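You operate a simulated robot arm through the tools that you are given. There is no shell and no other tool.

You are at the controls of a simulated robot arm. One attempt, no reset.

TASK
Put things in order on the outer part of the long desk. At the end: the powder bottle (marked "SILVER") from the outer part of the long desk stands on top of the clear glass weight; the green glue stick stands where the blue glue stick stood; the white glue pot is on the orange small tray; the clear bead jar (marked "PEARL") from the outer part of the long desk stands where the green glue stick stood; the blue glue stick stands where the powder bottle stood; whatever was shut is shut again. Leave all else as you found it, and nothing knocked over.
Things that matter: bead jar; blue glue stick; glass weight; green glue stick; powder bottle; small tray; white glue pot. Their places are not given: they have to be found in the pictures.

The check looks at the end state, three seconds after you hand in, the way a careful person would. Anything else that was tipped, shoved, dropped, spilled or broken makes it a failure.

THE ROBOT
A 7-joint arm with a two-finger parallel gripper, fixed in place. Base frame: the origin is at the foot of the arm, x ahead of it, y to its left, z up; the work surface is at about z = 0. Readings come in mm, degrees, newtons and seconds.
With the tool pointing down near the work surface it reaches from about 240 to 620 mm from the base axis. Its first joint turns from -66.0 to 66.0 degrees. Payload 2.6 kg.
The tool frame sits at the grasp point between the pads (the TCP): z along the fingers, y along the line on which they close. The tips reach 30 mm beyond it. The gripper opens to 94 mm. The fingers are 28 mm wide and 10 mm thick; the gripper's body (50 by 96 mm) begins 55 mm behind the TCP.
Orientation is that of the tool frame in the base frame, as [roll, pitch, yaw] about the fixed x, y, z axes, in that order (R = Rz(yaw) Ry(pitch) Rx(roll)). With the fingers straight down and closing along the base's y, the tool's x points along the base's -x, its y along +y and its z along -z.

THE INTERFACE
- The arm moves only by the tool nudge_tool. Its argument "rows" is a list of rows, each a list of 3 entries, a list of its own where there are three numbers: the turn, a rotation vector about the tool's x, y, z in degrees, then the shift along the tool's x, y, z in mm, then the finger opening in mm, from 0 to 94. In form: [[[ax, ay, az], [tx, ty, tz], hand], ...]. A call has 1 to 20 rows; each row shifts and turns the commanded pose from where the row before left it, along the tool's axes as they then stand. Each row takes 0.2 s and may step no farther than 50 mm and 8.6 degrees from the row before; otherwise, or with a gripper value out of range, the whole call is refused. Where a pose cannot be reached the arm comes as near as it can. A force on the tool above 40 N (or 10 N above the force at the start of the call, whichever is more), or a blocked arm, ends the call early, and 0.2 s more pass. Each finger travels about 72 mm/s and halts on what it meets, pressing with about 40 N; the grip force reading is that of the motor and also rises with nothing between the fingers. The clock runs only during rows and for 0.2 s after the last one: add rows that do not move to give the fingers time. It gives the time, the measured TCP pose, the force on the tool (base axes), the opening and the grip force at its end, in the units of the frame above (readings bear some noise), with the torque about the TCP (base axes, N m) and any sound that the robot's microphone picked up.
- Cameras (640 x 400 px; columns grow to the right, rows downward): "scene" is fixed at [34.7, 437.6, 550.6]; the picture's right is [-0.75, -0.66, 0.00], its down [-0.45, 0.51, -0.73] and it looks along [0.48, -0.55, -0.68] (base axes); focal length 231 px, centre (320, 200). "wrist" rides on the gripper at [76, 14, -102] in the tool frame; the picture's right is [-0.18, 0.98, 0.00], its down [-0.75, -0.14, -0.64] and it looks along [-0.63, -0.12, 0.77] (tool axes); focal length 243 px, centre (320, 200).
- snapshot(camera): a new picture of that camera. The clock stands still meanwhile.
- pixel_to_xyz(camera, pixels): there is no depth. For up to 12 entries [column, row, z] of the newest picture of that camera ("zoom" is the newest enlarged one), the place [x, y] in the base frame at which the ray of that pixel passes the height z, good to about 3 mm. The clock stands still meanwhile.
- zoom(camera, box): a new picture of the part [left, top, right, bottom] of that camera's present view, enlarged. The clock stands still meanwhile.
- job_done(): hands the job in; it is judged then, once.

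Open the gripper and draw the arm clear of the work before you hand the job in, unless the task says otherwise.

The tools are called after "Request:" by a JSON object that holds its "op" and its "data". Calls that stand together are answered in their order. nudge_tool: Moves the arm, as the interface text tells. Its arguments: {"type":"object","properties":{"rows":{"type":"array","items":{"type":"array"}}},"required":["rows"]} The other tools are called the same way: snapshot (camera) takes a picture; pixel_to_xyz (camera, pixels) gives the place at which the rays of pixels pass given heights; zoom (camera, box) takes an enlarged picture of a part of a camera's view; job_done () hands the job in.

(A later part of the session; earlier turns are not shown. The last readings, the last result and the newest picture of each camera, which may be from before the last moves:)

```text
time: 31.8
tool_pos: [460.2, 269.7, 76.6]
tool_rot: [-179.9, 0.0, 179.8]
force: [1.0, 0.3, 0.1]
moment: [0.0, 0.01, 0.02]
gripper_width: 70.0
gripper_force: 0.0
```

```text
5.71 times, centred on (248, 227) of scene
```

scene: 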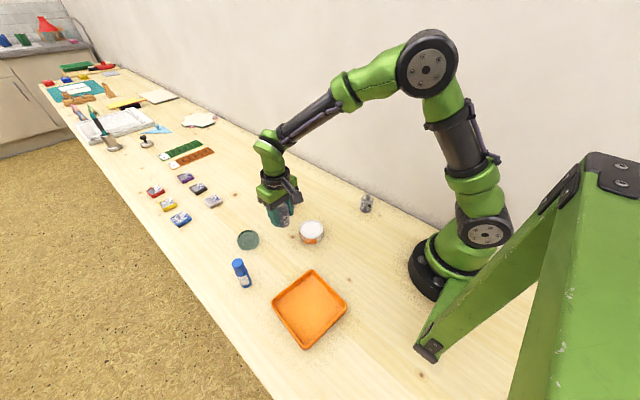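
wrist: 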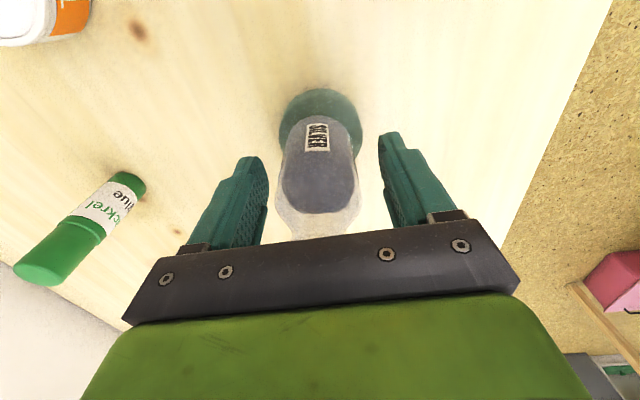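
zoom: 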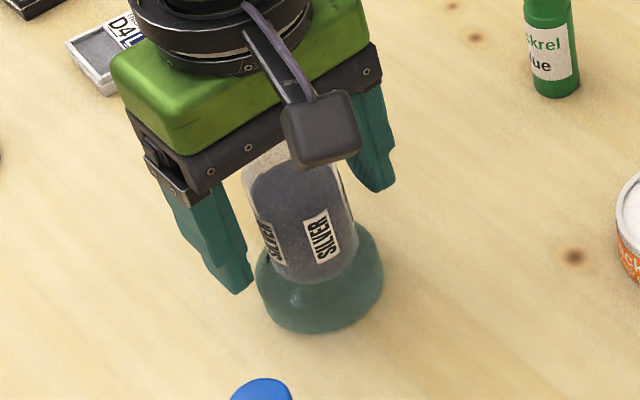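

The bottle stands free on the weight. I rise straight up to about z=197, slowly at first.

Request:
{"op": "nudge_tool", "data": {"rows": [[[0, 0, 0], [0, 0, -5], 74], [[0, 0, 0], [0, 0, -10], 78], [[0, 0, 0], [0, 0, -15], 80], [[0, 0, 0], [0, 0, -20], 80], [[0, 0, 0], [0, 0, -25], 80], [[0, 0, 0], [0, 0, -25], 80], [[0, 0, 0], [0, 0, -20], 80], [[0, 0, 0], [0, 0, 0], 80]]}}

Request:
{"op": "snapshot", "data": {"camera": "scene"}}

Request:
{"op": "zoom", "data": {"camera": "scene", "box": [218, 192, 278, 262]}}

Request:
{"op": "snapshot", "data": {"camera": "wrist"}}

```text
time: 33.6
tool_pos: [460.4, 269.3, 198.9]
tool_rot: [180.0, 0.0, 180.0]
force: [0.3, 0.2, 1.3]
moment: [-0.03, 0.03, -0.01]
gripper_width: 80.0
gripper_force: 0.0
```

```text
taken
```

scene: 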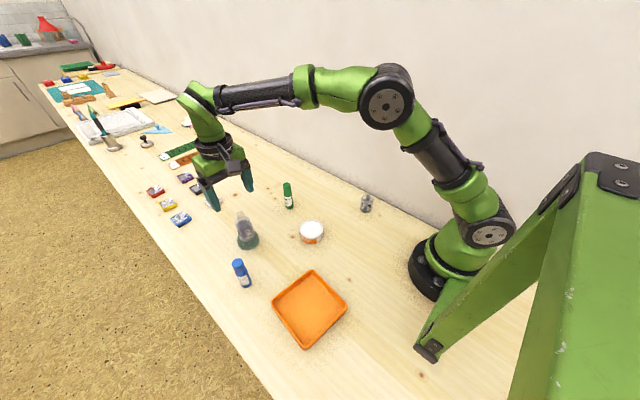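

```text
5.71 times, centred on (248, 227) of scene
```

zoom: 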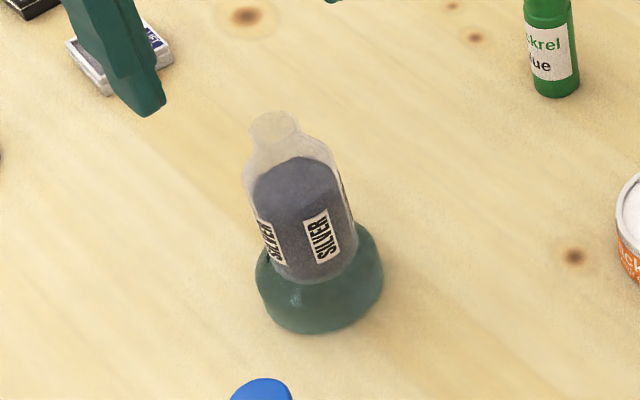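

```text
taken
```

wrist: 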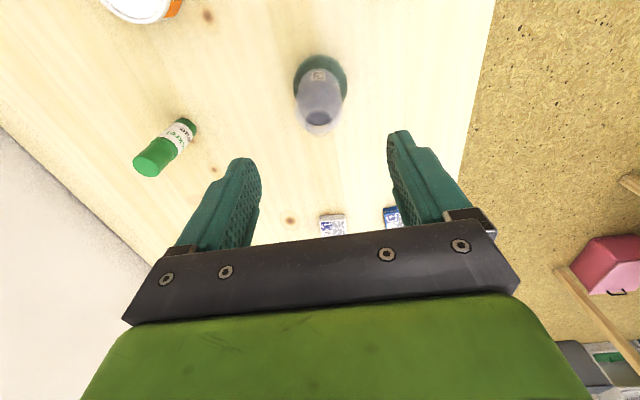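

The bottle stands upright, centred on the weight. Next comes the blue stick: I move above about (360,349) at z≈199 and take a look.

Request:
{"op": "nudge_tool", "data": {"rows": [[[0, 0, 0], [20, 16, 0], 80], [[0, 0, 0], [30, 24, 0], 80], [[0, 0, 0], [30, 24, 0], 80], [[0, 0, 0], [20, 16, 0], 80], [[0, 0, 0], [0, 0, 0], 80], [[0, 0, 0], [0, 0, 0], 80]]}}

Request:
{"op": "snapshot", "data": {"camera": "wrist"}}

Request:
{"op": "zoom", "data": {"camera": "scene", "box": [210, 245, 280, 295]}}

```text
time: 35.0
tool_pos: [360.4, 347.4, 198.5]
tool_rot: [-180.0, 0.0, 179.9]
force: [-0.5, 0.2, -0.1]
moment: [0.01, -0.02, 0.04]
gripper_width: 80.1
gripper_force: 0.0
```

```text
taken
```

wrist: 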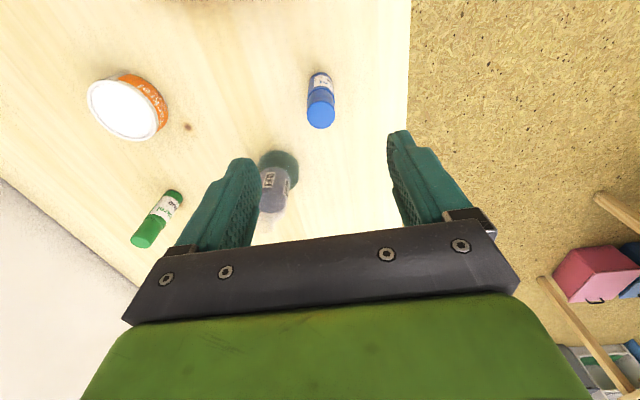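

```text
8.00 times, centred on (245, 270) of scene
```

zoom: 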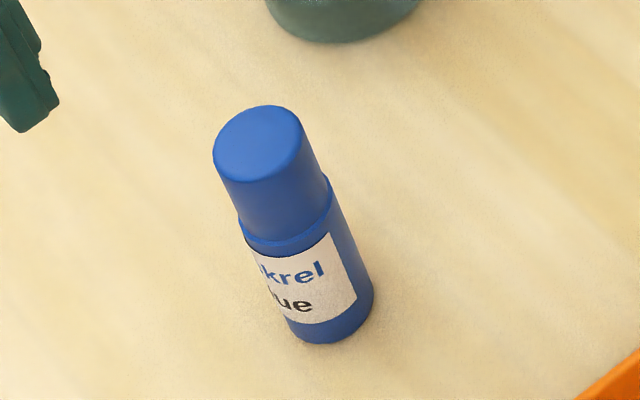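

The blue stick shows at (320,100), almost centred. I zoom in to fix its cap centre and near base edge.

Request:
{"op": "zoom", "data": {"camera": "wrist", "box": [280, 55, 360, 145]}}

Request:
{"op": "pixel_to_xyz", "data": {"camera": "scene", "pixels": [[246.4, 283.5, 0], [237.4, 258.5, 97], [246.1, 287.8, 0]]}}

```text
4.44 times, centred on (320, 100) of wrist
```

zoom: 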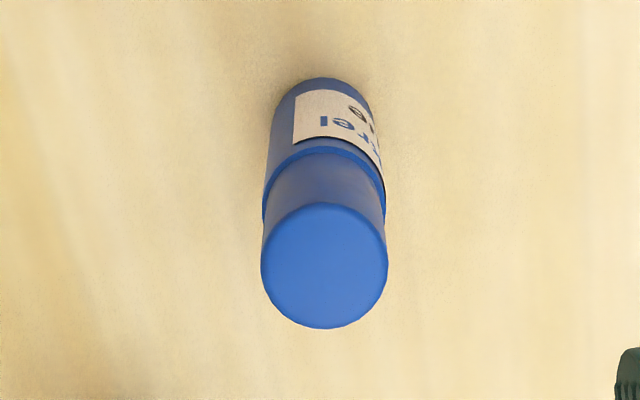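

```text
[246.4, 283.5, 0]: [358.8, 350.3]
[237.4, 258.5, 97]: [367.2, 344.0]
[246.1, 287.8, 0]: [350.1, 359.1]
```

I convert the cap centre (321,114.6) and the near base edge (320,72.3) to base coordinates.

Request:
{"op": "pixel_to_xyz", "data": {"camera": "wrist", "pixels": [[321.1, 114.6, 95], [321.1, 114.6, 85], [320, 72.3, 0], [306.5, 113, 95], [335, 113, 95], [309, 80, 0], [331, 80, 0]]}}

```text
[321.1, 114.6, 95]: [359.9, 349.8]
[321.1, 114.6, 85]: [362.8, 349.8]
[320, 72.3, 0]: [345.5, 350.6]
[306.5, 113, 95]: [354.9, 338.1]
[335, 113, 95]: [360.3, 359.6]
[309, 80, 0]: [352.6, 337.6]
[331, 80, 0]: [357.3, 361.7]
```

The blue stick stands at about (359.5,349.5), body diameter ≈26 mm, which I record as the green stick's destination. I go down around it to z≈48.

Request:
{"op": "nudge_tool", "data": {"rows": [[[0, 0, 0], [0.5, 1, 30], 80], [[0, 0, 0], [0.3, 1, 30], 80], [[0, 0, 0], [0, 0, 30], 80], [[0, 0, 0], [0, 0, 30], 80], [[0, 0, 0], [0, 0, 20], 80], [[0, 0, 0], [0, 0, 10], 80], [[0, 0, 0], [0, 0, 0], 80], [[0, 0, 0], [0, 0, 0], 80]]}}

Request:
{"op": "snapshot", "data": {"camera": "wrist"}}

Request:
{"op": "zoom", "data": {"camera": "scene", "box": [205, 225, 285, 295]}}

```text
time: 36.8
tool_pos: [357.1, 352.1, 46.2]
tool_rot: [180.0, 0.0, 179.9]
force: [-0.6, 0.5, -0.1]
moment: [0.03, 0.03, 0.02]
gripper_width: 80.0
gripper_force: 0.0
```

```text
taken
```

wrist: 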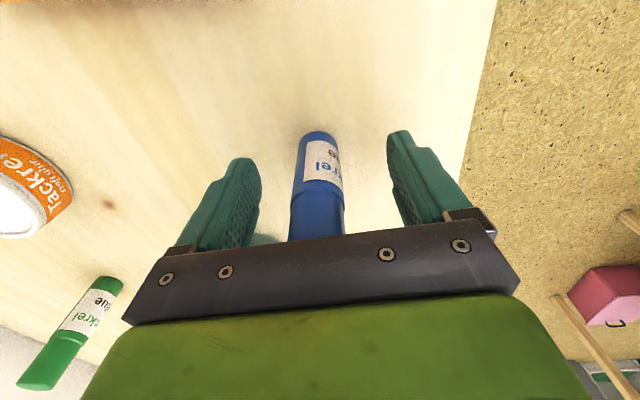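

```text
5.71 times, centred on (245, 260) of scene
```

zoom: 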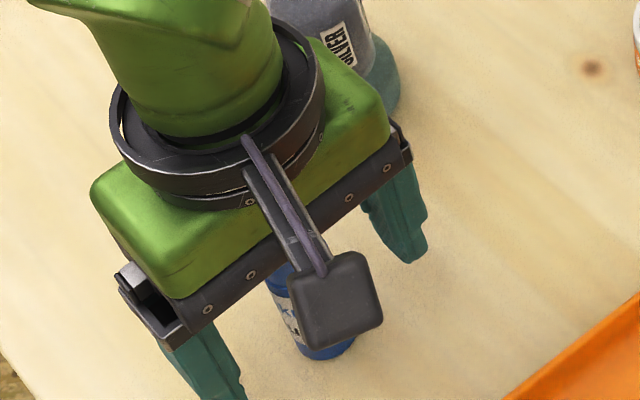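

The stick is between the fingers at column ~318. I take a still reading to average the noise before closing.

Request:
{"op": "nudge_tool", "data": {"rows": [[[0, 0, 0], [0, 0, 0], 80]]}}

Request:
{"op": "pixel_to_xyz", "data": {"camera": "wrist", "pixels": [[319, 131, 0], [292, 195, 45], [344, 195, 45], [320, 188, 47]]}}

```text
time: 37.2
tool_pos: [358.7, 351.0, 46.4]
tool_rot: [-179.9, 0.1, 179.9]
force: [-0.3, 0.4, 0.5]
moment: [0.03, 0.0, 0.0]
gripper_width: 80.1
gripper_force: 0.1
```

```text
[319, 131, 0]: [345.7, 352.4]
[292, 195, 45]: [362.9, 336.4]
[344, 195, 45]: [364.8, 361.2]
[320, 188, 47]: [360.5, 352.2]
```

The stick's axis is at about (359,349.5), within 2 mm of the TCP. I close on it fully and hold.

Request:
{"op": "nudge_tool", "data": {"rows": [[[0, 0, 0], [0, -1, -1], 60], [[0, 0, 0], [0, 0, 0], 40], [[0, 0, 0], [0, 0, 0], 32], [[0, 0, 0], [0, 0, 0], 28], [[0, 0, 0], [0, 0, 0], 24], [[0, 0, 0], [0, 0, 0], 15], [[0, 0, 0], [0, 0, 0], 5], [[0, 0, 0], [0, 0, 0], 5], [[0, 0, 0], [0, 0, 0], 5]]}}

Request:
{"op": "nudge_tool", "data": {"rows": [[[0, 0, 0], [0, 0, -1], 5], [[0, 0, 0], [0, 0, -2], 5], [[0, 0, 0], [0, 0, -2], 5], [[0, 0, 0], [0, 0, -2], 5], [[0, 0, 0], [0, 0, -2], 5], [[0, 0, 0], [0, 0, -1], 5], [[0, 0, 0], [0, 0, 0], 5]]}}

Request:
{"op": "snapshot", "data": {"camera": "wrist"}}

Request:
{"op": "zoom", "data": {"camera": "scene", "box": [205, 225, 285, 295]}}

```text
time: 39.2
tool_pos: [357.8, 350.9, 47.4]
tool_rot: [180.0, 0.0, 179.9]
force: [-0.1, 0.2, 0.6]
moment: [0.01, 0.01, -0.02]
gripper_width: 24.7
gripper_force: 40.2
```

```text
time: 40.8
tool_pos: [358.4, 350.7, 58.2]
tool_rot: [-179.9, 0.0, -180.0]
force: [-0.3, 0.4, -0.5]
moment: [0.04, -0.01, 0.02]
gripper_width: 24.5
gripper_force: 39.9
```

```text
taken
```

wrist: 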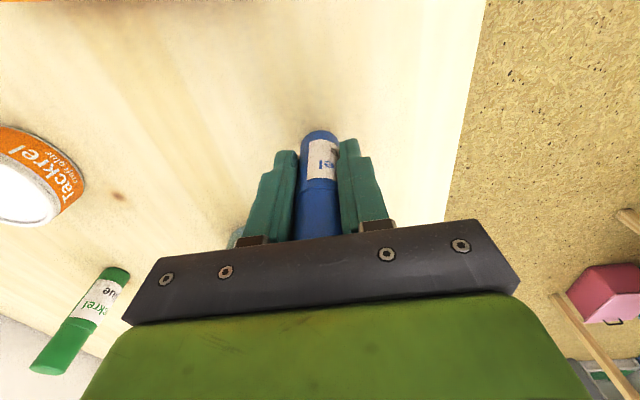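

```text
5.71 times, centred on (245, 260) of scene
```

zoom: 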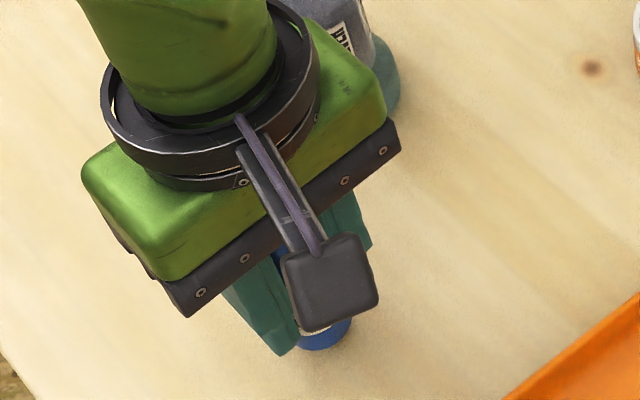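

Held at 24.6 mm and lifted. I raise to about z=105 and start carrying it toward the bottle's old place (438.5,-29.5), passing between the pot and the green stick.

Request:
{"op": "nudge_tool", "data": {"rows": [[[0, 0, 0], [0, 0, -3], 5], [[0, 0, 0], [0, 0, -5], 5], [[0, 0, 0], [0, 0, -6], 5], [[0, 0, 0], [0, 0, -7], 5], [[0, 0, 0], [0, 0, -7], 5], [[0, 0, 0], [0, 0, -7], 5], [[0, 0, 0], [0, 0, -6], 5], [[0, 0, 0], [0, 0, -4], 5], [[0, 0, 0], [0, 0, -2], 5], [[0, 0, 0], [0, -4, 0], 5], [[0, 0, 0], [-1, -8, 0], 5], [[0, 0, 0], [-2, -11, 0], 5], [[0, 0, 0], [-3, -14, 0], 5], [[0, 0, 0], [-3, -15, 0], 5], [[0, 0, 0], [-3, -15, 0], 5], [[0, 0, 0], [-3, -15, 0], 5], [[0, 0, 0], [-3, -15, 0], 5], [[0, 0, 0], [-3, -12, 0], 5], [[0, 0, 0], [-2, -7, 0], 5], [[0, 0, 0], [0, -3, 0], 5]]}}

Request:
{"op": "zoom", "data": {"camera": "wrist", "box": [260, 110, 380, 240]}}

Request:
{"op": "snapshot", "data": {"camera": "scene"}}

```text
time: 45.0
tool_pos: [381.3, 231.7, 104.3]
tool_rot: [-179.9, 0.0, 179.9]
force: [0.5, -0.5, -0.2]
moment: [-0.02, 0.01, 0.03]
gripper_width: 24.7
gripper_force: 40.0
```

```text
3.08 times, centred on (320, 175) of wrist
```

zoom: 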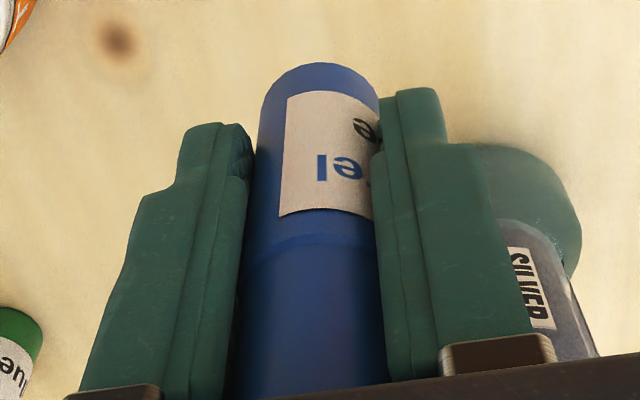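

```text
taken
```

scene: 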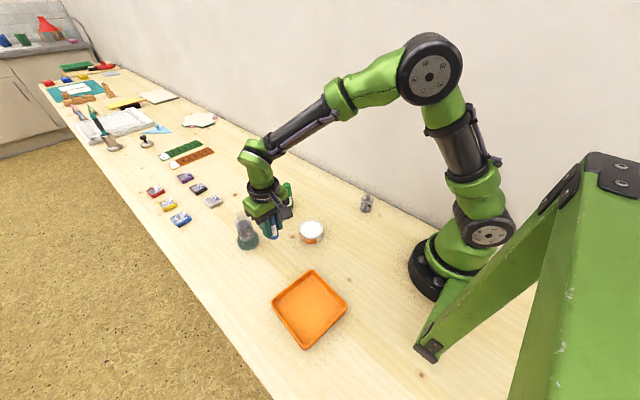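

Still held. I continue to the bottle's old place at (438.5,-29.5).

Request:
{"op": "nudge_tool", "data": {"rows": [[[0, 0, 0], [-1, -4, 0], 5], [[0, 0, 0], [-2, -8, 0], 5], [[0, 0, 0], [-2, -12, 0], 5], [[0, 0, 0], [-2, -16, 0], 5], [[0, 0, 0], [-2, -16, 0], 5], [[0, 0, 0], [-2, -16, 0], 5], [[0, 0, 0], [-3, -16, 0], 5], [[0, 0, 0], [-3, -16, 0], 5], [[0, 0, 0], [-3, -16, 0], 5], [[0, 0, 0], [-3, -16, 0], 5], [[0, 0, 0], [-4, -16, 0], 5], [[0, 0, 0], [-4, -16, 0], 5], [[0, 0, 0], [-4, -16, 0], 5], [[0, 0, 0], [-4, -16, 0], 5], [[0, 0, 0], [-4, -16, 0], 5], [[0, 0, 0], [-4, -16, 0], 5], [[0, 0, 0], [-4, -12, 0], 5], [[0, 0, 0], [-3, -9, 0], 5], [[0, 0, 0], [-2, -5, 0], 5], [[0, 0, 0], [-1, -3, 0], 5]]}}

Request:
{"op": "nudge_tool", "data": {"rows": [[[0, 0, 0], [0, 0, 0], 5], [[0, 0, 0], [0, 0, 0], 5]]}}

Request:
{"op": "zoom", "data": {"camera": "scene", "box": [270, 130, 390, 220]}}

Request:
{"op": "snapshot", "data": {"camera": "wrist"}}

```text
time: 49.2
tool_pos: [437.8, -29.4, 105.5]
tool_rot: [180.0, -0.1, 180.0]
force: [-0.5, -0.2, -1.1]
moment: [0.03, 0.03, 0.01]
gripper_width: 24.8
gripper_force: 40.2
```

```text
time: 49.8
tool_pos: [439.2, -29.9, 104.6]
tool_rot: [180.0, 0.1, 180.0]
force: [0.3, -0.2, -1.0]
moment: [0.0, 0.0, -0.03]
gripper_width: 24.9
gripper_force: 39.9
```

```text
4.44 times, centred on (330, 175) of scene
```

zoom: 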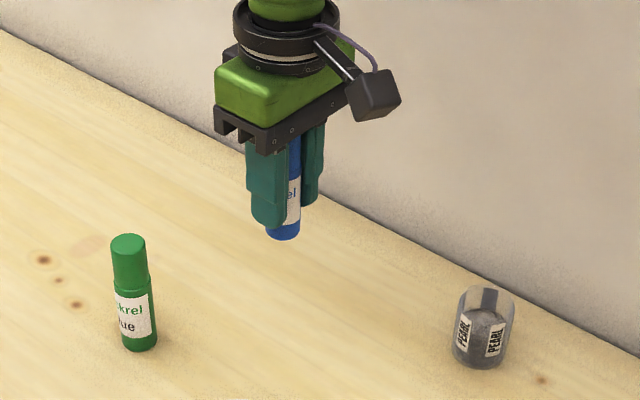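

```text
taken
```

wrist: 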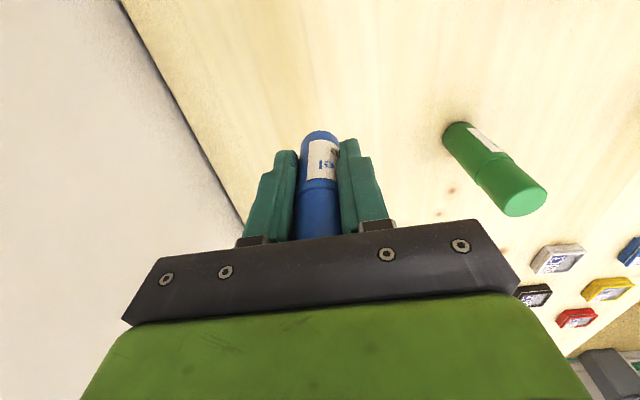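

Positioned at (438.5,-29.6). I lower to about 4 mm above the desk, then touch down in small steps.

Request:
{"op": "nudge_tool", "data": {"rows": [[[0, 0, 0], [0, 0, 3], 5], [[0, 0, 0], [0, 0, 6], 5], [[0, 0, 0], [0, 0, 8], 5], [[0, 0, 0], [0, 0, 8], 5], [[0, 0, 0], [0, 0, 8], 5], [[0, 0, 0], [0, 0, 8], 5], [[0, 0, 0], [0, 0, 6], 5], [[0, 0, 0], [0, 0, 4], 5], [[0, 0, 0], [0, 0, 2], 5], [[0, 0, 0], [0, 0, 0], 5]]}}

Request:
{"op": "nudge_tool", "data": {"rows": [[[0, 0, 0], [0, 0, 1], 5], [[0, 0, 0], [0, 0, 0.7], 5], [[0, 0, 0], [0, 0, 0], 5]]}}

Request:
{"op": "nudge_tool", "data": {"rows": [[[0, 0, 0], [0, 0, 0.7], 5], [[0, 0, 0], [0, 0, 0], 5]]}}

Request:
{"op": "nudge_tool", "data": {"rows": [[[0, 0, 0], [0, 0, 0.7], 5], [[0, 0, 0], [0, 0, 0], 5]]}}

```text
time: 52.0
tool_pos: [437.5, -29.1, 52.2]
tool_rot: [-180.0, 0.1, 180.0]
force: [0.8, -0.4, 0.1]
moment: [0.01, 0.02, 0.0]
gripper_width: 25.0
gripper_force: 40.6
```

```text
time: 52.8
tool_pos: [437.8, -28.6, 51.0]
tool_rot: [-179.9, 0.1, 179.9]
force: [-0.2, -0.2, -0.7]
moment: [0.0, 0.0, -0.01]
gripper_width: 24.9
gripper_force: 40.1
```

```text
time: 53.4
tool_pos: [437.7, -29.4, 48.5]
tool_rot: [179.9, 0.0, 179.9]
force: [-0.3, 0.5, -0.1]
moment: [0.0, 0.0, 0.04]
gripper_width: 24.9
gripper_force: 39.9
```

```text
time: 54.0
tool_pos: [438.0, -29.4, 48.9]
tool_rot: [-180.0, 0.0, 179.9]
force: [-0.7, 0.8, -0.2]
moment: [0.01, -0.01, 0.03]
gripper_width: 24.8
gripper_force: 40.5
```

No contact yet at z≈48.7; I go on in 0.7 mm steps until Fz rises.

Request:
{"op": "nudge_tool", "data": {"rows": [[[0, 0, 0], [0, 0, 0.7], 5], [[0, 0, 0], [0, 0, 0], 5]]}}

Request:
{"op": "nudge_tool", "data": {"rows": [[[0, 0, 0], [0, 0, 0.7], 5], [[0, 0, 0], [0, 0, 0], 5]]}}

Request:
{"op": "nudge_tool", "data": {"rows": [[[0, 0, 0], [0, 0, 0.5], 5], [[0, 0, 0], [0, 0, 0], 5]]}}

```text
time: 54.6
tool_pos: [438.1, -29.4, 47.1]
tool_rot: [179.9, 0.0, 179.9]
force: [0.4, 1.1, 0.5]
moment: [0.01, -0.04, 0.0]
gripper_width: 24.8
gripper_force: 39.9
```

```text
time: 55.2
tool_pos: [438.3, -29.4, 48.1]
tool_rot: [179.9, 0.1, 179.8]
force: [-4.4, 2.1, 14.5]
moment: [0.08, 0.18, 0.0]
gripper_width: 24.9
gripper_force: 39.6
```

```text
time: 55.8
tool_pos: [438.7, -29.6, 48.1]
tool_rot: [180.0, 0.1, 179.9]
force: [-4.0, 3.3, 20.1]
moment: [0.13, 0.2, 0.01]
gripper_width: 25.1
gripper_force: 39.7
```

Touchdown (Fz = 20 N). I back off 1 mm, open gradually, and look.

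Request:
{"op": "nudge_tool", "data": {"rows": [[[0, 0, 0], [0, 0, -0.6], 5], [[0, 0, 0], [0, 0, -0.4], 5], [[0, 0, 0], [0, 0, 0], 15], [[0, 0, 0], [0, 0, 0], 23], [[0, 0, 0], [0, 0, 0], 26], [[0, 0, 0], [0, 0, 0], 29], [[0, 0, 0], [0, 0, 0], 35], [[0, 0, 0], [0, 0, 0], 45], [[0, 0, 0], [0, 0, 0], 60], [[0, 0, 0], [0, 0, 0], 70], [[0, 0, 0], [0, 0, 0], 70]]}}

Request:
{"op": "snapshot", "data": {"camera": "wrist"}}

Request:
{"op": "zoom", "data": {"camera": "scene", "box": [270, 130, 390, 220]}}

```text
time: 58.2
tool_pos: [439.0, -30.5, 48.7]
tool_rot: [180.0, -0.1, 179.9]
force: [0.2, -0.3, -0.2]
moment: [0.02, 0.01, 0.01]
gripper_width: 69.9
gripper_force: 0.1
```

```text
taken
```

wrist: 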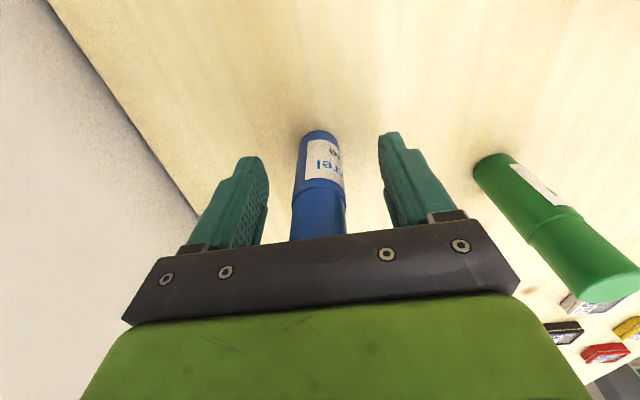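

```text
4.44 times, centred on (330, 175) of scene
```

zoom: 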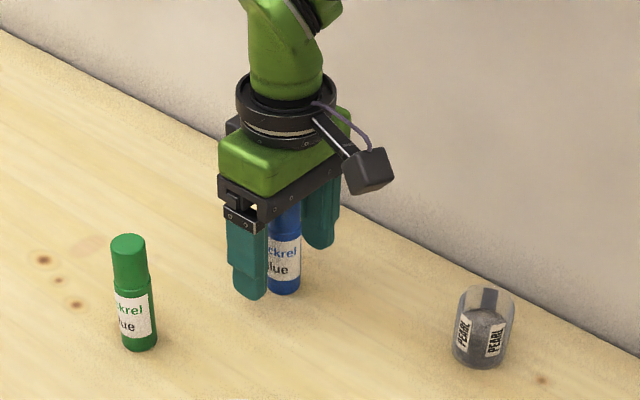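

Blue stands upright in the bottle's old place. I rise straight up and move over the green stick at about (476,90).

Request:
{"op": "nudge_tool", "data": {"rows": [[[0, 0, 0], [0, 0, -8], 74], [[0, 0, 0], [0, 0, -20], 80], [[0, 0, 0], [0, 0, -30], 80], [[0, 0, 0], [0, 0, -30], 80], [[0, 0, 0], [0, 0, -30], 80], [[0, 0, 0], [0, 0, -30], 80], [[0, 0, 0], [-8, 25, 0], 80], [[0, 0, 0], [-10, 35, 0], 80], [[0, 0, 0], [-10, 35, 0], 80], [[0, 0, 0], [-9, 25, 0], 80], [[0, 0, 0], [0, 0, 0], 80], [[0, 0, 0], [0, 0, 0], 80]]}}

Request:
{"op": "snapshot", "data": {"camera": "wrist"}}

Request:
{"op": "zoom", "data": {"camera": "scene", "box": [270, 130, 390, 220]}}

Request:
{"op": "zoom", "data": {"camera": "wrist", "box": [280, 50, 360, 140]}}

```text
time: 60.8
tool_pos: [474.2, 90.3, 196.4]
tool_rot: [180.0, -0.1, 179.9]
force: [-0.6, -0.5, 0.1]
moment: [0.0, 0.01, 0.02]
gripper_width: 79.9
gripper_force: 0.0
```

```text
taken
```

wrist: 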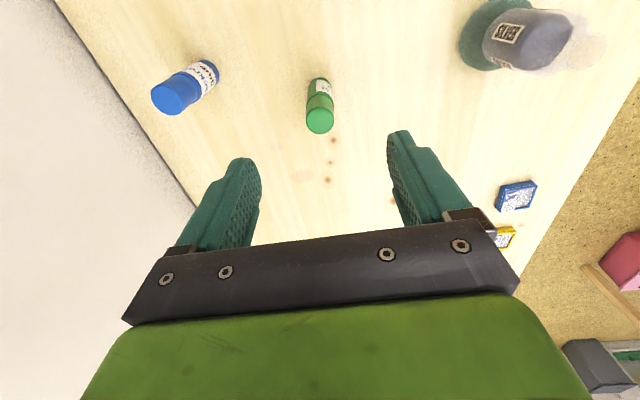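

```text
4.44 times, centred on (330, 175) of scene
```

zoom: 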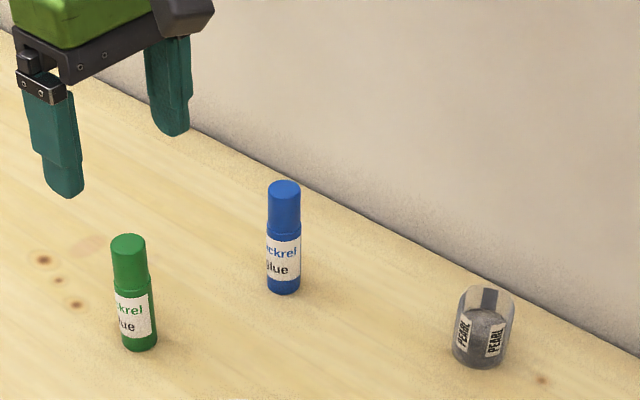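

```text
4.44 times, centred on (320, 95) of wrist
```

zoom: 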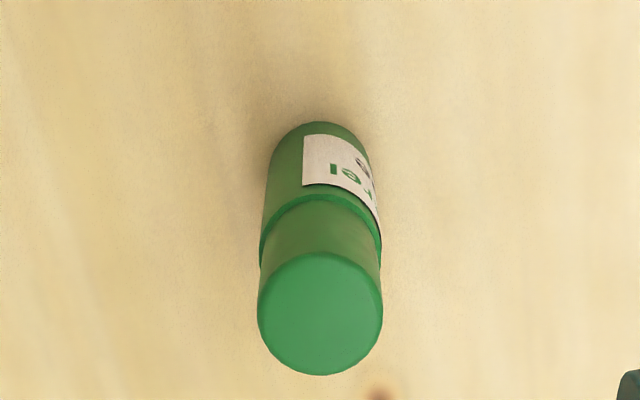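

Blue stands well in the scene at (322,~195). The green stick's cap centre is at wrist (320,120.7) and its near base edge at (320,77); I convert them.

Request:
{"op": "pixel_to_xyz", "data": {"camera": "wrist", "pixels": [[320, 120.7, 95], [320, 77.2, 0], [309, 88, 0], [331, 88, 0], [185, 97, 95]]}}

Request:
{"op": "pixel_to_xyz", "data": {"camera": "scene", "pixels": [[289.6, 206.7, 0], [286.9, 184.3, 95], [321.5, 197, 0], [320.1, 196.4, 0]]}}

```text
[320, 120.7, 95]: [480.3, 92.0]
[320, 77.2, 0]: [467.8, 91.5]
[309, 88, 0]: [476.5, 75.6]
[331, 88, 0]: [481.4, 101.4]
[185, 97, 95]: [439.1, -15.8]
```

```text
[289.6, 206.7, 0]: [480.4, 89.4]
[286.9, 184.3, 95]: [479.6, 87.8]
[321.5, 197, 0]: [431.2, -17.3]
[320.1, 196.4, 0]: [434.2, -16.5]
```

The green stick is at about (478.5,90). I shift +4 mm in x and go down around it to z≈48.

Request:
{"op": "nudge_tool", "data": {"rows": [[[0, 0, 0], [-2, 0, 30], 80], [[0, 0, 0], [-2, 0, 30], 80], [[0, 0, 0], [0, 0, 30], 80], [[0, 0, 0], [0, 0, 30], 80], [[0, 0, 0], [0, 0, 20], 80], [[0, 0, 0], [0, 0, 8], 80], [[0, 0, 0], [0, 0, 0], 80], [[0, 0, 0], [0, 0, 0], 80]]}}

Request:
{"op": "snapshot", "data": {"camera": "wrist"}}

Request:
{"op": "zoom", "data": {"camera": "scene", "box": [250, 150, 330, 215]}}

```text
time: 62.6
tool_pos: [478.6, 90.4, 48.6]
tool_rot: [-180.0, 0.0, 179.9]
force: [1.2, 0.1, -0.4]
moment: [-0.02, -0.03, -0.02]
gripper_width: 79.8
gripper_force: 0.2
```

```text
taken
```

wrist: 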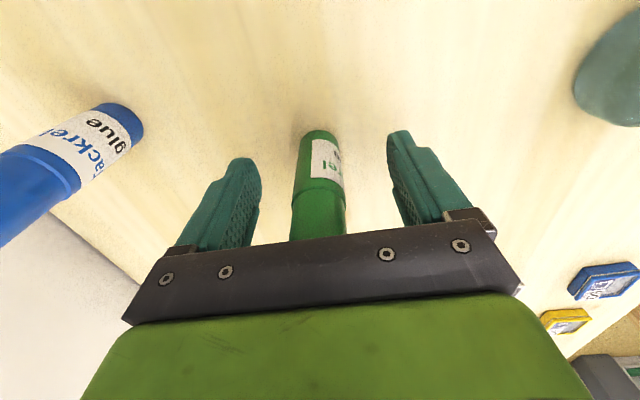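

```text
6.15 times, centred on (290, 182) of scene
```

zoom: 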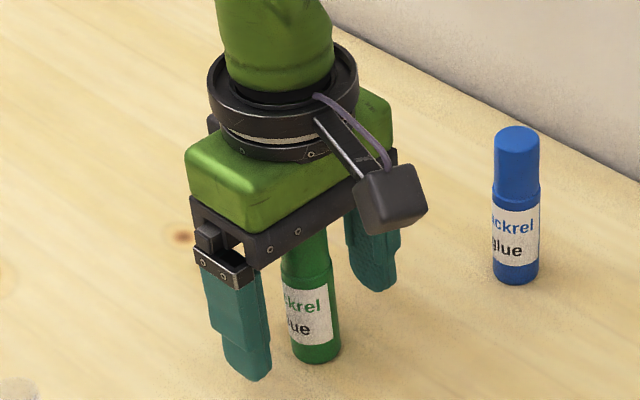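

The view matches the blue grasp (near edge at row 130, columns 291–345), so the stick is centred. I close and test-lift gently.

Request:
{"op": "nudge_tool", "data": {"rows": [[[0, 0, 0], [0, 0, 0.5], 60], [[0, 0, 0], [0, 0, 0], 40], [[0, 0, 0], [0, 0, 0], 32], [[0, 0, 0], [0, 0, 0], 28], [[0, 0, 0], [0, 0, 0], 24], [[0, 0, 0], [0, 0, 0], 15], [[0, 0, 0], [0, 0, 0], 5], [[0, 0, 0], [0, 0, 0], 5], [[0, 0, 0], [0, 0, 0], 5]]}}

Request:
{"op": "nudge_tool", "data": {"rows": [[[0, 0, 0], [0, 0, -1], 5], [[0, 0, 0], [0, 0, -2], 5], [[0, 0, 0], [0, 0, -3], 5], [[0, 0, 0], [0, 0, -4], 5], [[0, 0, 0], [0, 0, -5], 5], [[0, 0, 0], [0, 0, -6], 5], [[0, 0, 0], [0, 0, -7], 5], [[0, 0, 0], [0, 0, -7], 5], [[0, 0, 0], [0, 0, -7], 5], [[0, 0, 0], [0, 0, -6], 5], [[0, 0, 0], [0, 0, -4], 5], [[0, 0, 0], [0, 0, -2], 5], [[0, 0, 0], [0, 0, 0], 5]]}}

Request:
{"op": "snapshot", "data": {"camera": "wrist"}}

Request:
{"op": "snapshot", "data": {"camera": "scene"}}

```text
time: 64.6
tool_pos: [479.0, 91.2, 48.5]
tool_rot: [-179.9, -0.1, 179.8]
force: [-0.6, -0.2, 0.5]
moment: [0.02, 0.01, 0.01]
gripper_width: 25.1
gripper_force: 39.6
```

```text
time: 67.4
tool_pos: [478.6, 90.3, 101.8]
tool_rot: [180.0, 0.0, 180.0]
force: [-0.8, 0.3, 0.1]
moment: [0.0, 0.0, -0.02]
gripper_width: 24.9
gripper_force: 39.9
```

```text
taken
```

wrist: 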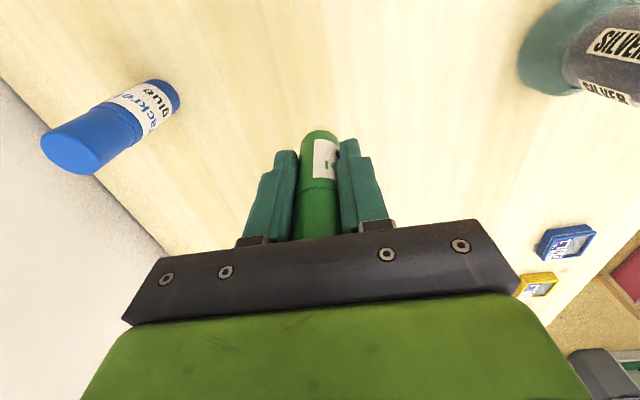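

```text
taken
```

scene: 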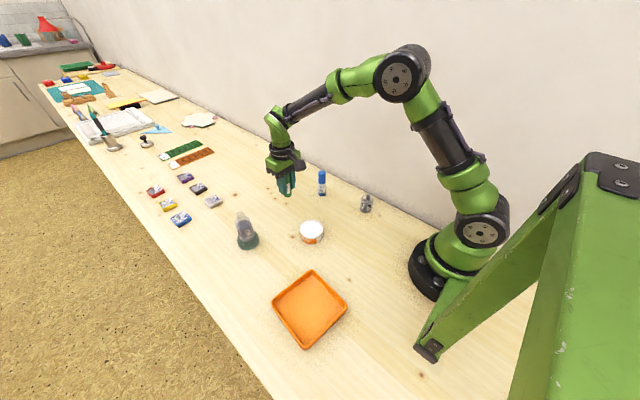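

Held at 24.9 mm. I carry it toward (358,350), first swinging to x≈385 to stay clear of the bottle on the weight.

Request:
{"op": "nudge_tool", "data": {"rows": [[[0, 0, 0], [2.9, 2.8, 0], 5], [[0, 0, 0], [5.8, 5.5, 0], 5], [[0, 0, 0], [8.6, 8.3, 0], 5], [[0, 0, 0], [10.8, 10.4, 0], 5], [[0, 0, 0], [11.5, 11, 0], 5], [[0, 0, 0], [11.5, 11, 0], 5], [[0, 0, 0], [11.5, 11, 0], 5], [[0, 0, 0], [11.5, 11, 0], 5], [[0, 0, 0], [10.1, 9.7, 0], 5], [[0, 0, 0], [6.5, 6.2, 0], 5], [[0, 0, 0], [2.9, 2.8, 0], 5], [[0, 0, 0], [0, 0, 0], 5]]}}

Request:
{"op": "nudge_tool", "data": {"rows": [[[0, 0, 0], [0.8, 5, 0], 5], [[0, 0, 0], [1.6, 10, 0], 5], [[0, 0, 0], [2.2, 14, 0], 5], [[0, 0, 0], [2.5, 16, 0], 5], [[0, 0, 0], [2.5, 16, 0], 5], [[0, 0, 0], [2.5, 16, 0], 5], [[0, 0, 0], [2.5, 16, 0], 5], [[0, 0, 0], [2.5, 16, 0], 5], [[0, 0, 0], [2.5, 16, 0], 5], [[0, 0, 0], [2.5, 16, 0], 5], [[0, 0, 0], [2.2, 14, 0], 5], [[0, 0, 0], [1.4, 9, 0], 5], [[0, 0, 0], [0.6, 4, 0], 5], [[0, 0, 0], [0.3, 2, 0], 5], [[0, 0, 0], [0, 0, 0], 5], [[0, 0, 0], [0, 0, 0], 5]]}}

Request:
{"op": "snapshot", "data": {"camera": "scene"}}

Request:
{"op": "snapshot", "data": {"camera": "wrist"}}

```text
time: 70.0
tool_pos: [386.1, 181.2, 103.1]
tool_rot: [-180.0, 0.0, -180.0]
force: [-0.7, -0.1, -0.6]
moment: [-0.01, -0.01, -0.03]
gripper_width: 25.1
gripper_force: 40.6
```

```text
time: 73.4
tool_pos: [358.6, 350.4, 102.0]
tool_rot: [-179.9, 0.1, 179.9]
force: [0.2, -0.1, 0.0]
moment: [0.01, -0.04, 0.01]
gripper_width: 24.9
gripper_force: 40.1
```

```text
taken
```

scene: 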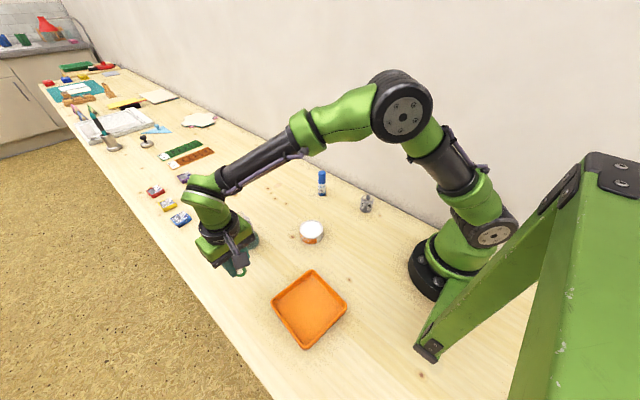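

```text
taken
```

wrist: 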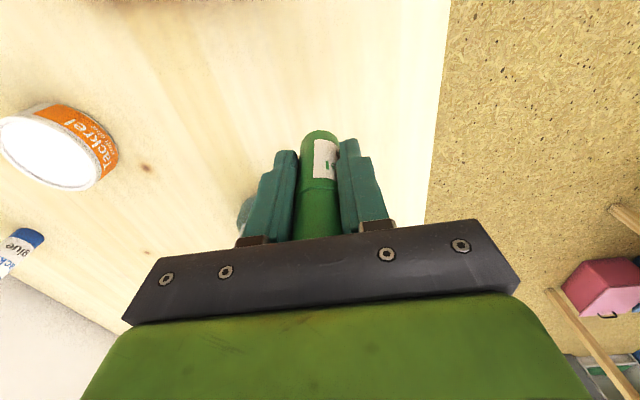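

The green stick is over blue's old place at (358.6,350.4). I lower to just above the desk, then touch down in small steps.

Request:
{"op": "nudge_tool", "data": {"rows": [[[0, 0, 0], [0, 0, 3], 5], [[0, 0, 0], [0, -0.4, 6], 5], [[0, 0, 0], [0, 0, 8], 5], [[0, 0, 0], [0, 0, 8], 5], [[0, 0, 0], [0, 0, 8], 5], [[0, 0, 0], [0, 0, 7], 5], [[0, 0, 0], [0, 0, 5], 5], [[0, 0, 0], [0, 0, 3.5], 5], [[0, 0, 0], [0, 0, 2], 5], [[0, 0, 0], [0, 0, 0], 5]]}}

Request:
{"op": "nudge_tool", "data": {"rows": [[[0, 0, 0], [0, 0, 1], 5], [[0, 0, 0], [0, 0, 0.7], 5], [[0, 0, 0], [0, 0, 0], 5]]}}

Request:
{"op": "nudge_tool", "data": {"rows": [[[0, 0, 0], [0, 0, 0.7], 5], [[0, 0, 0], [0, 0, 0], 5]]}}

```text
time: 75.6
tool_pos: [359.8, 349.9, 51.7]
tool_rot: [179.9, 0.0, 179.9]
force: [0.8, 0.9, -0.3]
moment: [-0.02, -0.01, 0.01]
gripper_width: 24.9
gripper_force: 39.1
```

```text
time: 76.4
tool_pos: [359.9, 349.3, 49.5]
tool_rot: [-180.0, -0.1, 179.9]
force: [-0.5, 0.3, 0.2]
moment: [0.04, 0.04, 0.0]
gripper_width: 25.1
gripper_force: 40.4
```

```text
time: 77.0
tool_pos: [359.5, 350.5, 48.7]
tool_rot: [179.9, 0.0, 180.0]
force: [-0.1, -0.8, -0.7]
moment: [0.03, 0.0, 0.02]
gripper_width: 24.9
gripper_force: 39.7
```

No contact yet at z≈48.9; I continue in small steps.

Request:
{"op": "nudge_tool", "data": {"rows": [[[0, 0, 0], [0, 0, 0.6], 5], [[0, 0, 0], [0, 0, 0], 5]]}}

Request:
{"op": "nudge_tool", "data": {"rows": [[[0, 0, 0], [0, 0, 0.6], 5], [[0, 0, 0], [0, 0, 0], 5]]}}

Request:
{"op": "nudge_tool", "data": {"rows": [[[0, 0, 0], [0, 0, 0.5], 5], [[0, 0, 0], [0, 0, 0], 5]]}}

```text
time: 77.6
tool_pos: [359.8, 350.9, 48.8]
tool_rot: [-180.0, 0.0, -179.9]
force: [-0.8, 0.3, 0.0]
moment: [0.0, 0.02, -0.02]
gripper_width: 25.1
gripper_force: 39.9
```

```text
time: 78.2
tool_pos: [359.6, 350.1, 47.9]
tool_rot: [180.0, 0.1, 179.9]
force: [-0.1, -1.2, 4.3]
moment: [-0.03, 0.04, 0.01]
gripper_width: 24.9
gripper_force: 40.5
```

```text
time: 78.8
tool_pos: [360.0, 349.8, 47.7]
tool_rot: [180.0, 0.0, 179.9]
force: [0.5, -1.4, 7.9]
moment: [-0.03, -0.06, 0.01]
gripper_width: 25.0
gripper_force: 40.0
```

Touchdown (Fz ≈ 8 N). I open gradually and look.

Request:
{"op": "nudge_tool", "data": {"rows": [[[0, 0, 0], [0, 0, -0.3], 5], [[0, 0, 0], [0, 0, 0], 15], [[0, 0, 0], [0, 0, 0], 23], [[0, 0, 0], [0, 0, 0], 26], [[0, 0, 0], [0, 0, 0], 29], [[0, 0, 0], [0, 0, 0], 35], [[0, 0, 0], [0, 0, 0], 45], [[0, 0, 0], [0, 0, 0], 60], [[0, 0, 0], [0, 0, 0], 70], [[0, 0, 0], [0, 0, 0], 70]]}}

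Request:
{"op": "snapshot", "data": {"camera": "wrist"}}

```text
time: 81.0
tool_pos: [358.8, 349.3, 47.4]
tool_rot: [-180.0, 0.0, 179.8]
force: [0.4, 0.5, 0.4]
moment: [0.0, 0.01, 0.0]
gripper_width: 70.1
gripper_force: 0.1
```

```text
taken
```

wrist: 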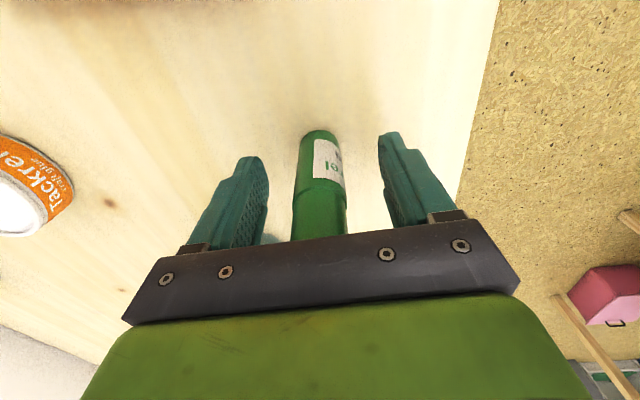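

Green stands upright in blue's place. I rise straight up and move over the white pot near (333,138).

Request:
{"op": "nudge_tool", "data": {"rows": [[[0, 0, 0], [0, 0, -8], 74], [[0, 0, 0], [0, 0, -20], 80], [[0, 0, 0], [0, 0, -30], 90], [[0, 0, 0], [0, 0, -30], 94], [[0, 0, 0], [0, 0, -30], 94], [[0, 0, 0], [0, 0, -30], 94], [[0, 0, 0], [2, -20, 0], 94], [[0, 0, 0], [4, -35, 0], 94], [[0, 0, 0], [5, -40, 0], 94], [[0, 0, 0], [5, -40, 0], 94], [[0, 0, 0], [5, -40, 0], 94], [[0, 0, 0], [4, -25, 0], 94], [[0, 0, 0], [1, -12, 0], 94], [[0, 0, 0], [0, 0, 0], 94], [[0, 0, 0], [0, 0, 0], 94]]}}

Request:
{"op": "snapshot", "data": {"camera": "wrist"}}

Request:
{"op": "snapshot", "data": {"camera": "scene"}}

Request:
{"op": "zoom", "data": {"camera": "scene", "box": [270, 205, 350, 265]}}

```text
time: 84.2
tool_pos: [333.5, 136.7, 196.1]
tool_rot: [180.0, 0.0, 179.9]
force: [0.0, 0.3, 0.5]
moment: [-0.03, 0.03, 0.02]
gripper_width: 93.8
gripper_force: 0.2
```

```text
taken
```

wrist: 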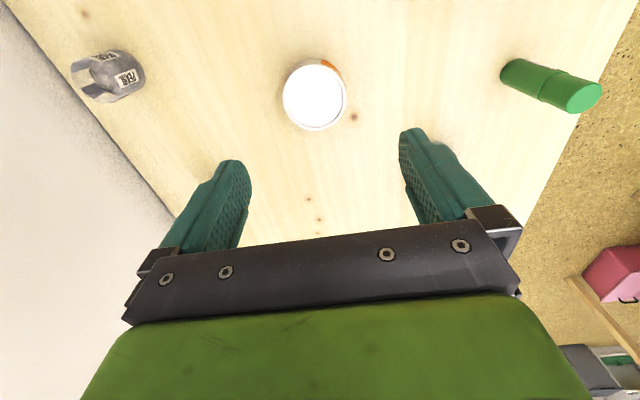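

```text
taken
```

scene: 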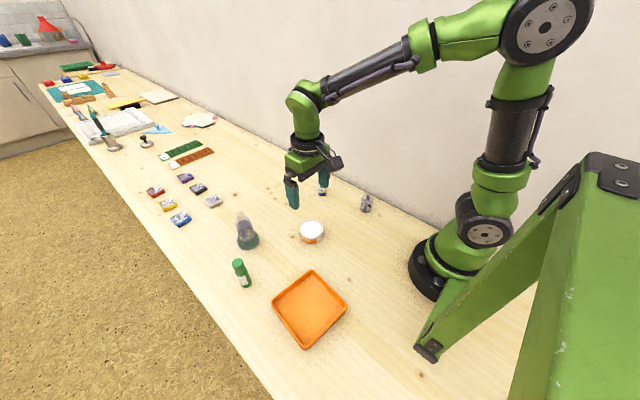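

```text
6.67 times, centred on (310, 235) of scene
```

zoom: 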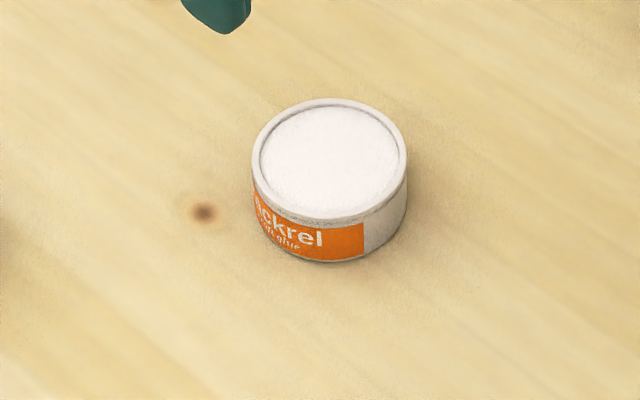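

The pot (about 67 mm wide) is at wrist (314,95). I zoom in for its centre and height, and on the tray for its pose.

Request:
{"op": "zoom", "data": {"camera": "wrist", "box": [265, 45, 365, 145]}}

Request:
{"op": "zoom", "data": {"camera": "scene", "box": [260, 260, 360, 355]}}

```text
4.00 times, centred on (315, 95) of wrist
```

zoom: 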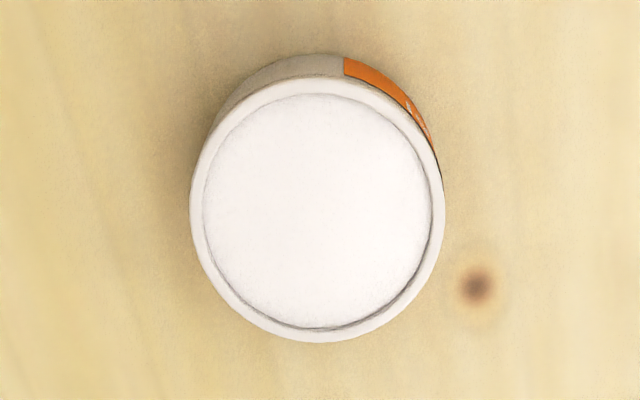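

```text
4.21 times, centred on (310, 308) of scene
```

zoom: 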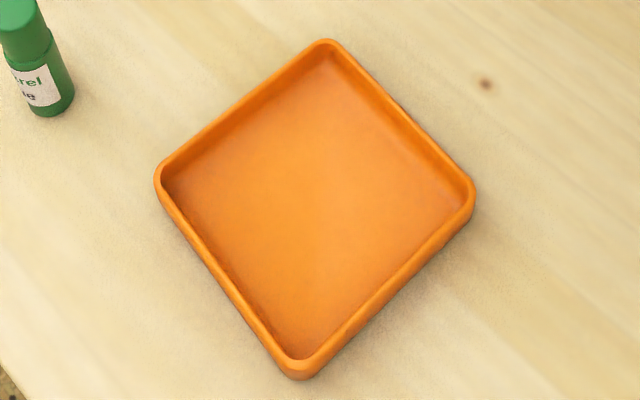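

I convert the pot's top centre (314.3,97.4), sides and near base edge, and the tray rim corners.

Request:
{"op": "pixel_to_xyz", "data": {"camera": "wrist", "pixels": [[314.3, 97.4, 33], [314.3, 97.4, 28], [314.5, 58.3, 0], [282.5, 97, 33], [346, 97, 33], [314.3, 64.3, 33], [314.3, 130.5, 33]]}}

Request:
{"op": "pixel_to_xyz", "data": {"camera": "scene", "pixels": [[311.7, 270, 15], [271.5, 301.3, 15], [305.2, 349.6, 15], [346.6, 306.8, 15], [311.7, 230, 33], [311.7, 230, 28], [310, 244.2, 0]]}}

```text
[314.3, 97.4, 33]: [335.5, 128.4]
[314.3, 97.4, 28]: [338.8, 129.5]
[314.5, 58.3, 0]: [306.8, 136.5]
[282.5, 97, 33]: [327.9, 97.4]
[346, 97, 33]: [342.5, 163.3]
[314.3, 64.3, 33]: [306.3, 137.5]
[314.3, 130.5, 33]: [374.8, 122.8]
```

```text
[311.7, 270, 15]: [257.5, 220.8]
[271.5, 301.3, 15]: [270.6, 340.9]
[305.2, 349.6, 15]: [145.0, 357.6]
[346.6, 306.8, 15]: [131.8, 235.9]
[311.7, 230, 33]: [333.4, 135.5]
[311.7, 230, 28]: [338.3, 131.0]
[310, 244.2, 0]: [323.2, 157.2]
```

The pot's centre is at about (338.5,130.3), diameter 67, height ≈28; the tray's centre is at about (201,289), turned roughly 8°. I go down over the pot to z≈75 and check finger clearance.

Request:
{"op": "nudge_tool", "data": {"rows": [[[0, 0, 0], [-2, -3, 20], 94], [[0, 0, 0], [-2, -3, 25], 94], [[0, 0, 0], [-0.5, 0, 30], 94], [[0, 0, 0], [0, 0, 25], 94], [[0, 0, 0], [0, 0, 20], 94], [[0, 0, 0], [0, 0, 0], 94], [[0, 0, 0], [0, 0, 0], 94]]}}

Request:
{"op": "snapshot", "data": {"camera": "wrist"}}

Request:
{"op": "zoom", "data": {"camera": "scene", "box": [265, 180, 355, 260]}}

```text
time: 85.8
tool_pos: [339.0, 131.3, 73.8]
tool_rot: [180.0, 0.0, 179.9]
force: [0.5, 0.5, 0.4]
moment: [-0.02, -0.02, 0.01]
gripper_width: 94.1
gripper_force: 0.0
```

```text
taken
```

wrist: 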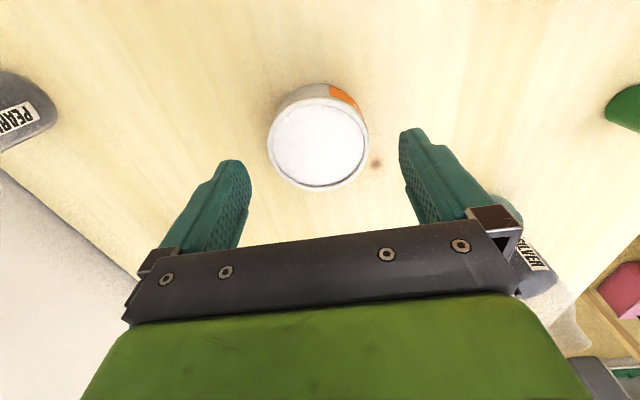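

```text
5.00 times, centred on (310, 220) of scene
```

zoom: 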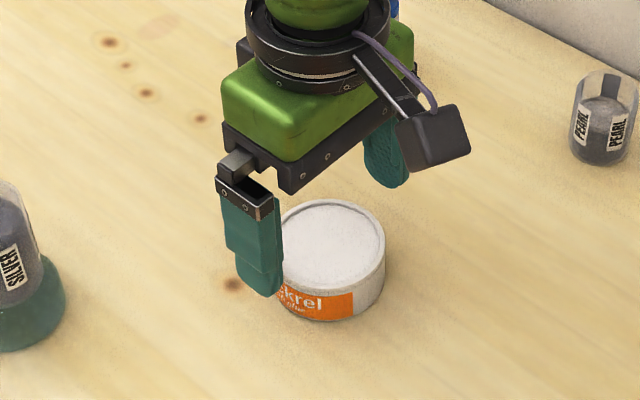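

The pot is centred between the fingers (columns 268–369). I check its x position once more before going lower.

Request:
{"op": "pixel_to_xyz", "data": {"camera": "wrist", "pixels": [[318.5, 143, 28], [318.5, 143, 32], [318.5, 84, 0], [320, 188, 73.8], [268, 145, 28], [369, 145, 28]]}}

```text
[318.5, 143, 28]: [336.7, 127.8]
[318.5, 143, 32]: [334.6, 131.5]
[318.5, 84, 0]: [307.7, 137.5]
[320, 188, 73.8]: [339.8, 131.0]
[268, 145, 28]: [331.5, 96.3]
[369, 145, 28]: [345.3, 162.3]
```

Centre confirmed at about (337.5,130). I go down to TCP z≈38 (tips at 8 mm) and stop before closing.

Request:
{"op": "nudge_tool", "data": {"rows": [[[0, 0, 0], [1, -0.8, 10], 94], [[0, 0, 0], [0, 0, 12], 94], [[0, 0, 0], [0, 0, 9], 94], [[0, 0, 0], [0, 0, 5], 94], [[0, 0, 0], [0, 0, 0], 94], [[0, 0, 0], [0, 0, 0], 94]]}}

Request:
{"op": "snapshot", "data": {"camera": "wrist"}}

Request:
{"op": "zoom", "data": {"camera": "scene", "box": [265, 180, 355, 260]}}

```text
time: 87.2
tool_pos: [337.3, 129.8, 38.6]
tool_rot: [179.9, 0.0, 179.9]
force: [0.5, 0.3, 0.0]
moment: [0.0, 0.0, 0.0]
gripper_width: 93.9
gripper_force: 0.0
```

```text
taken
```

wrist: 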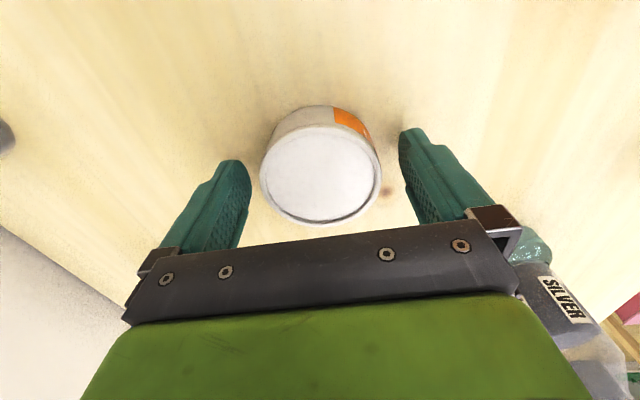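

```text
5.00 times, centred on (310, 220) of scene
```

zoom: 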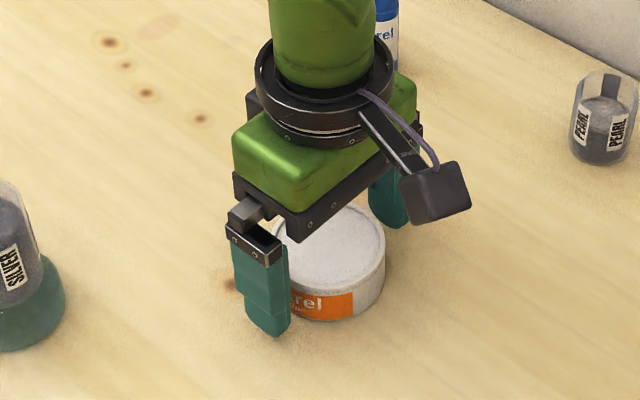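

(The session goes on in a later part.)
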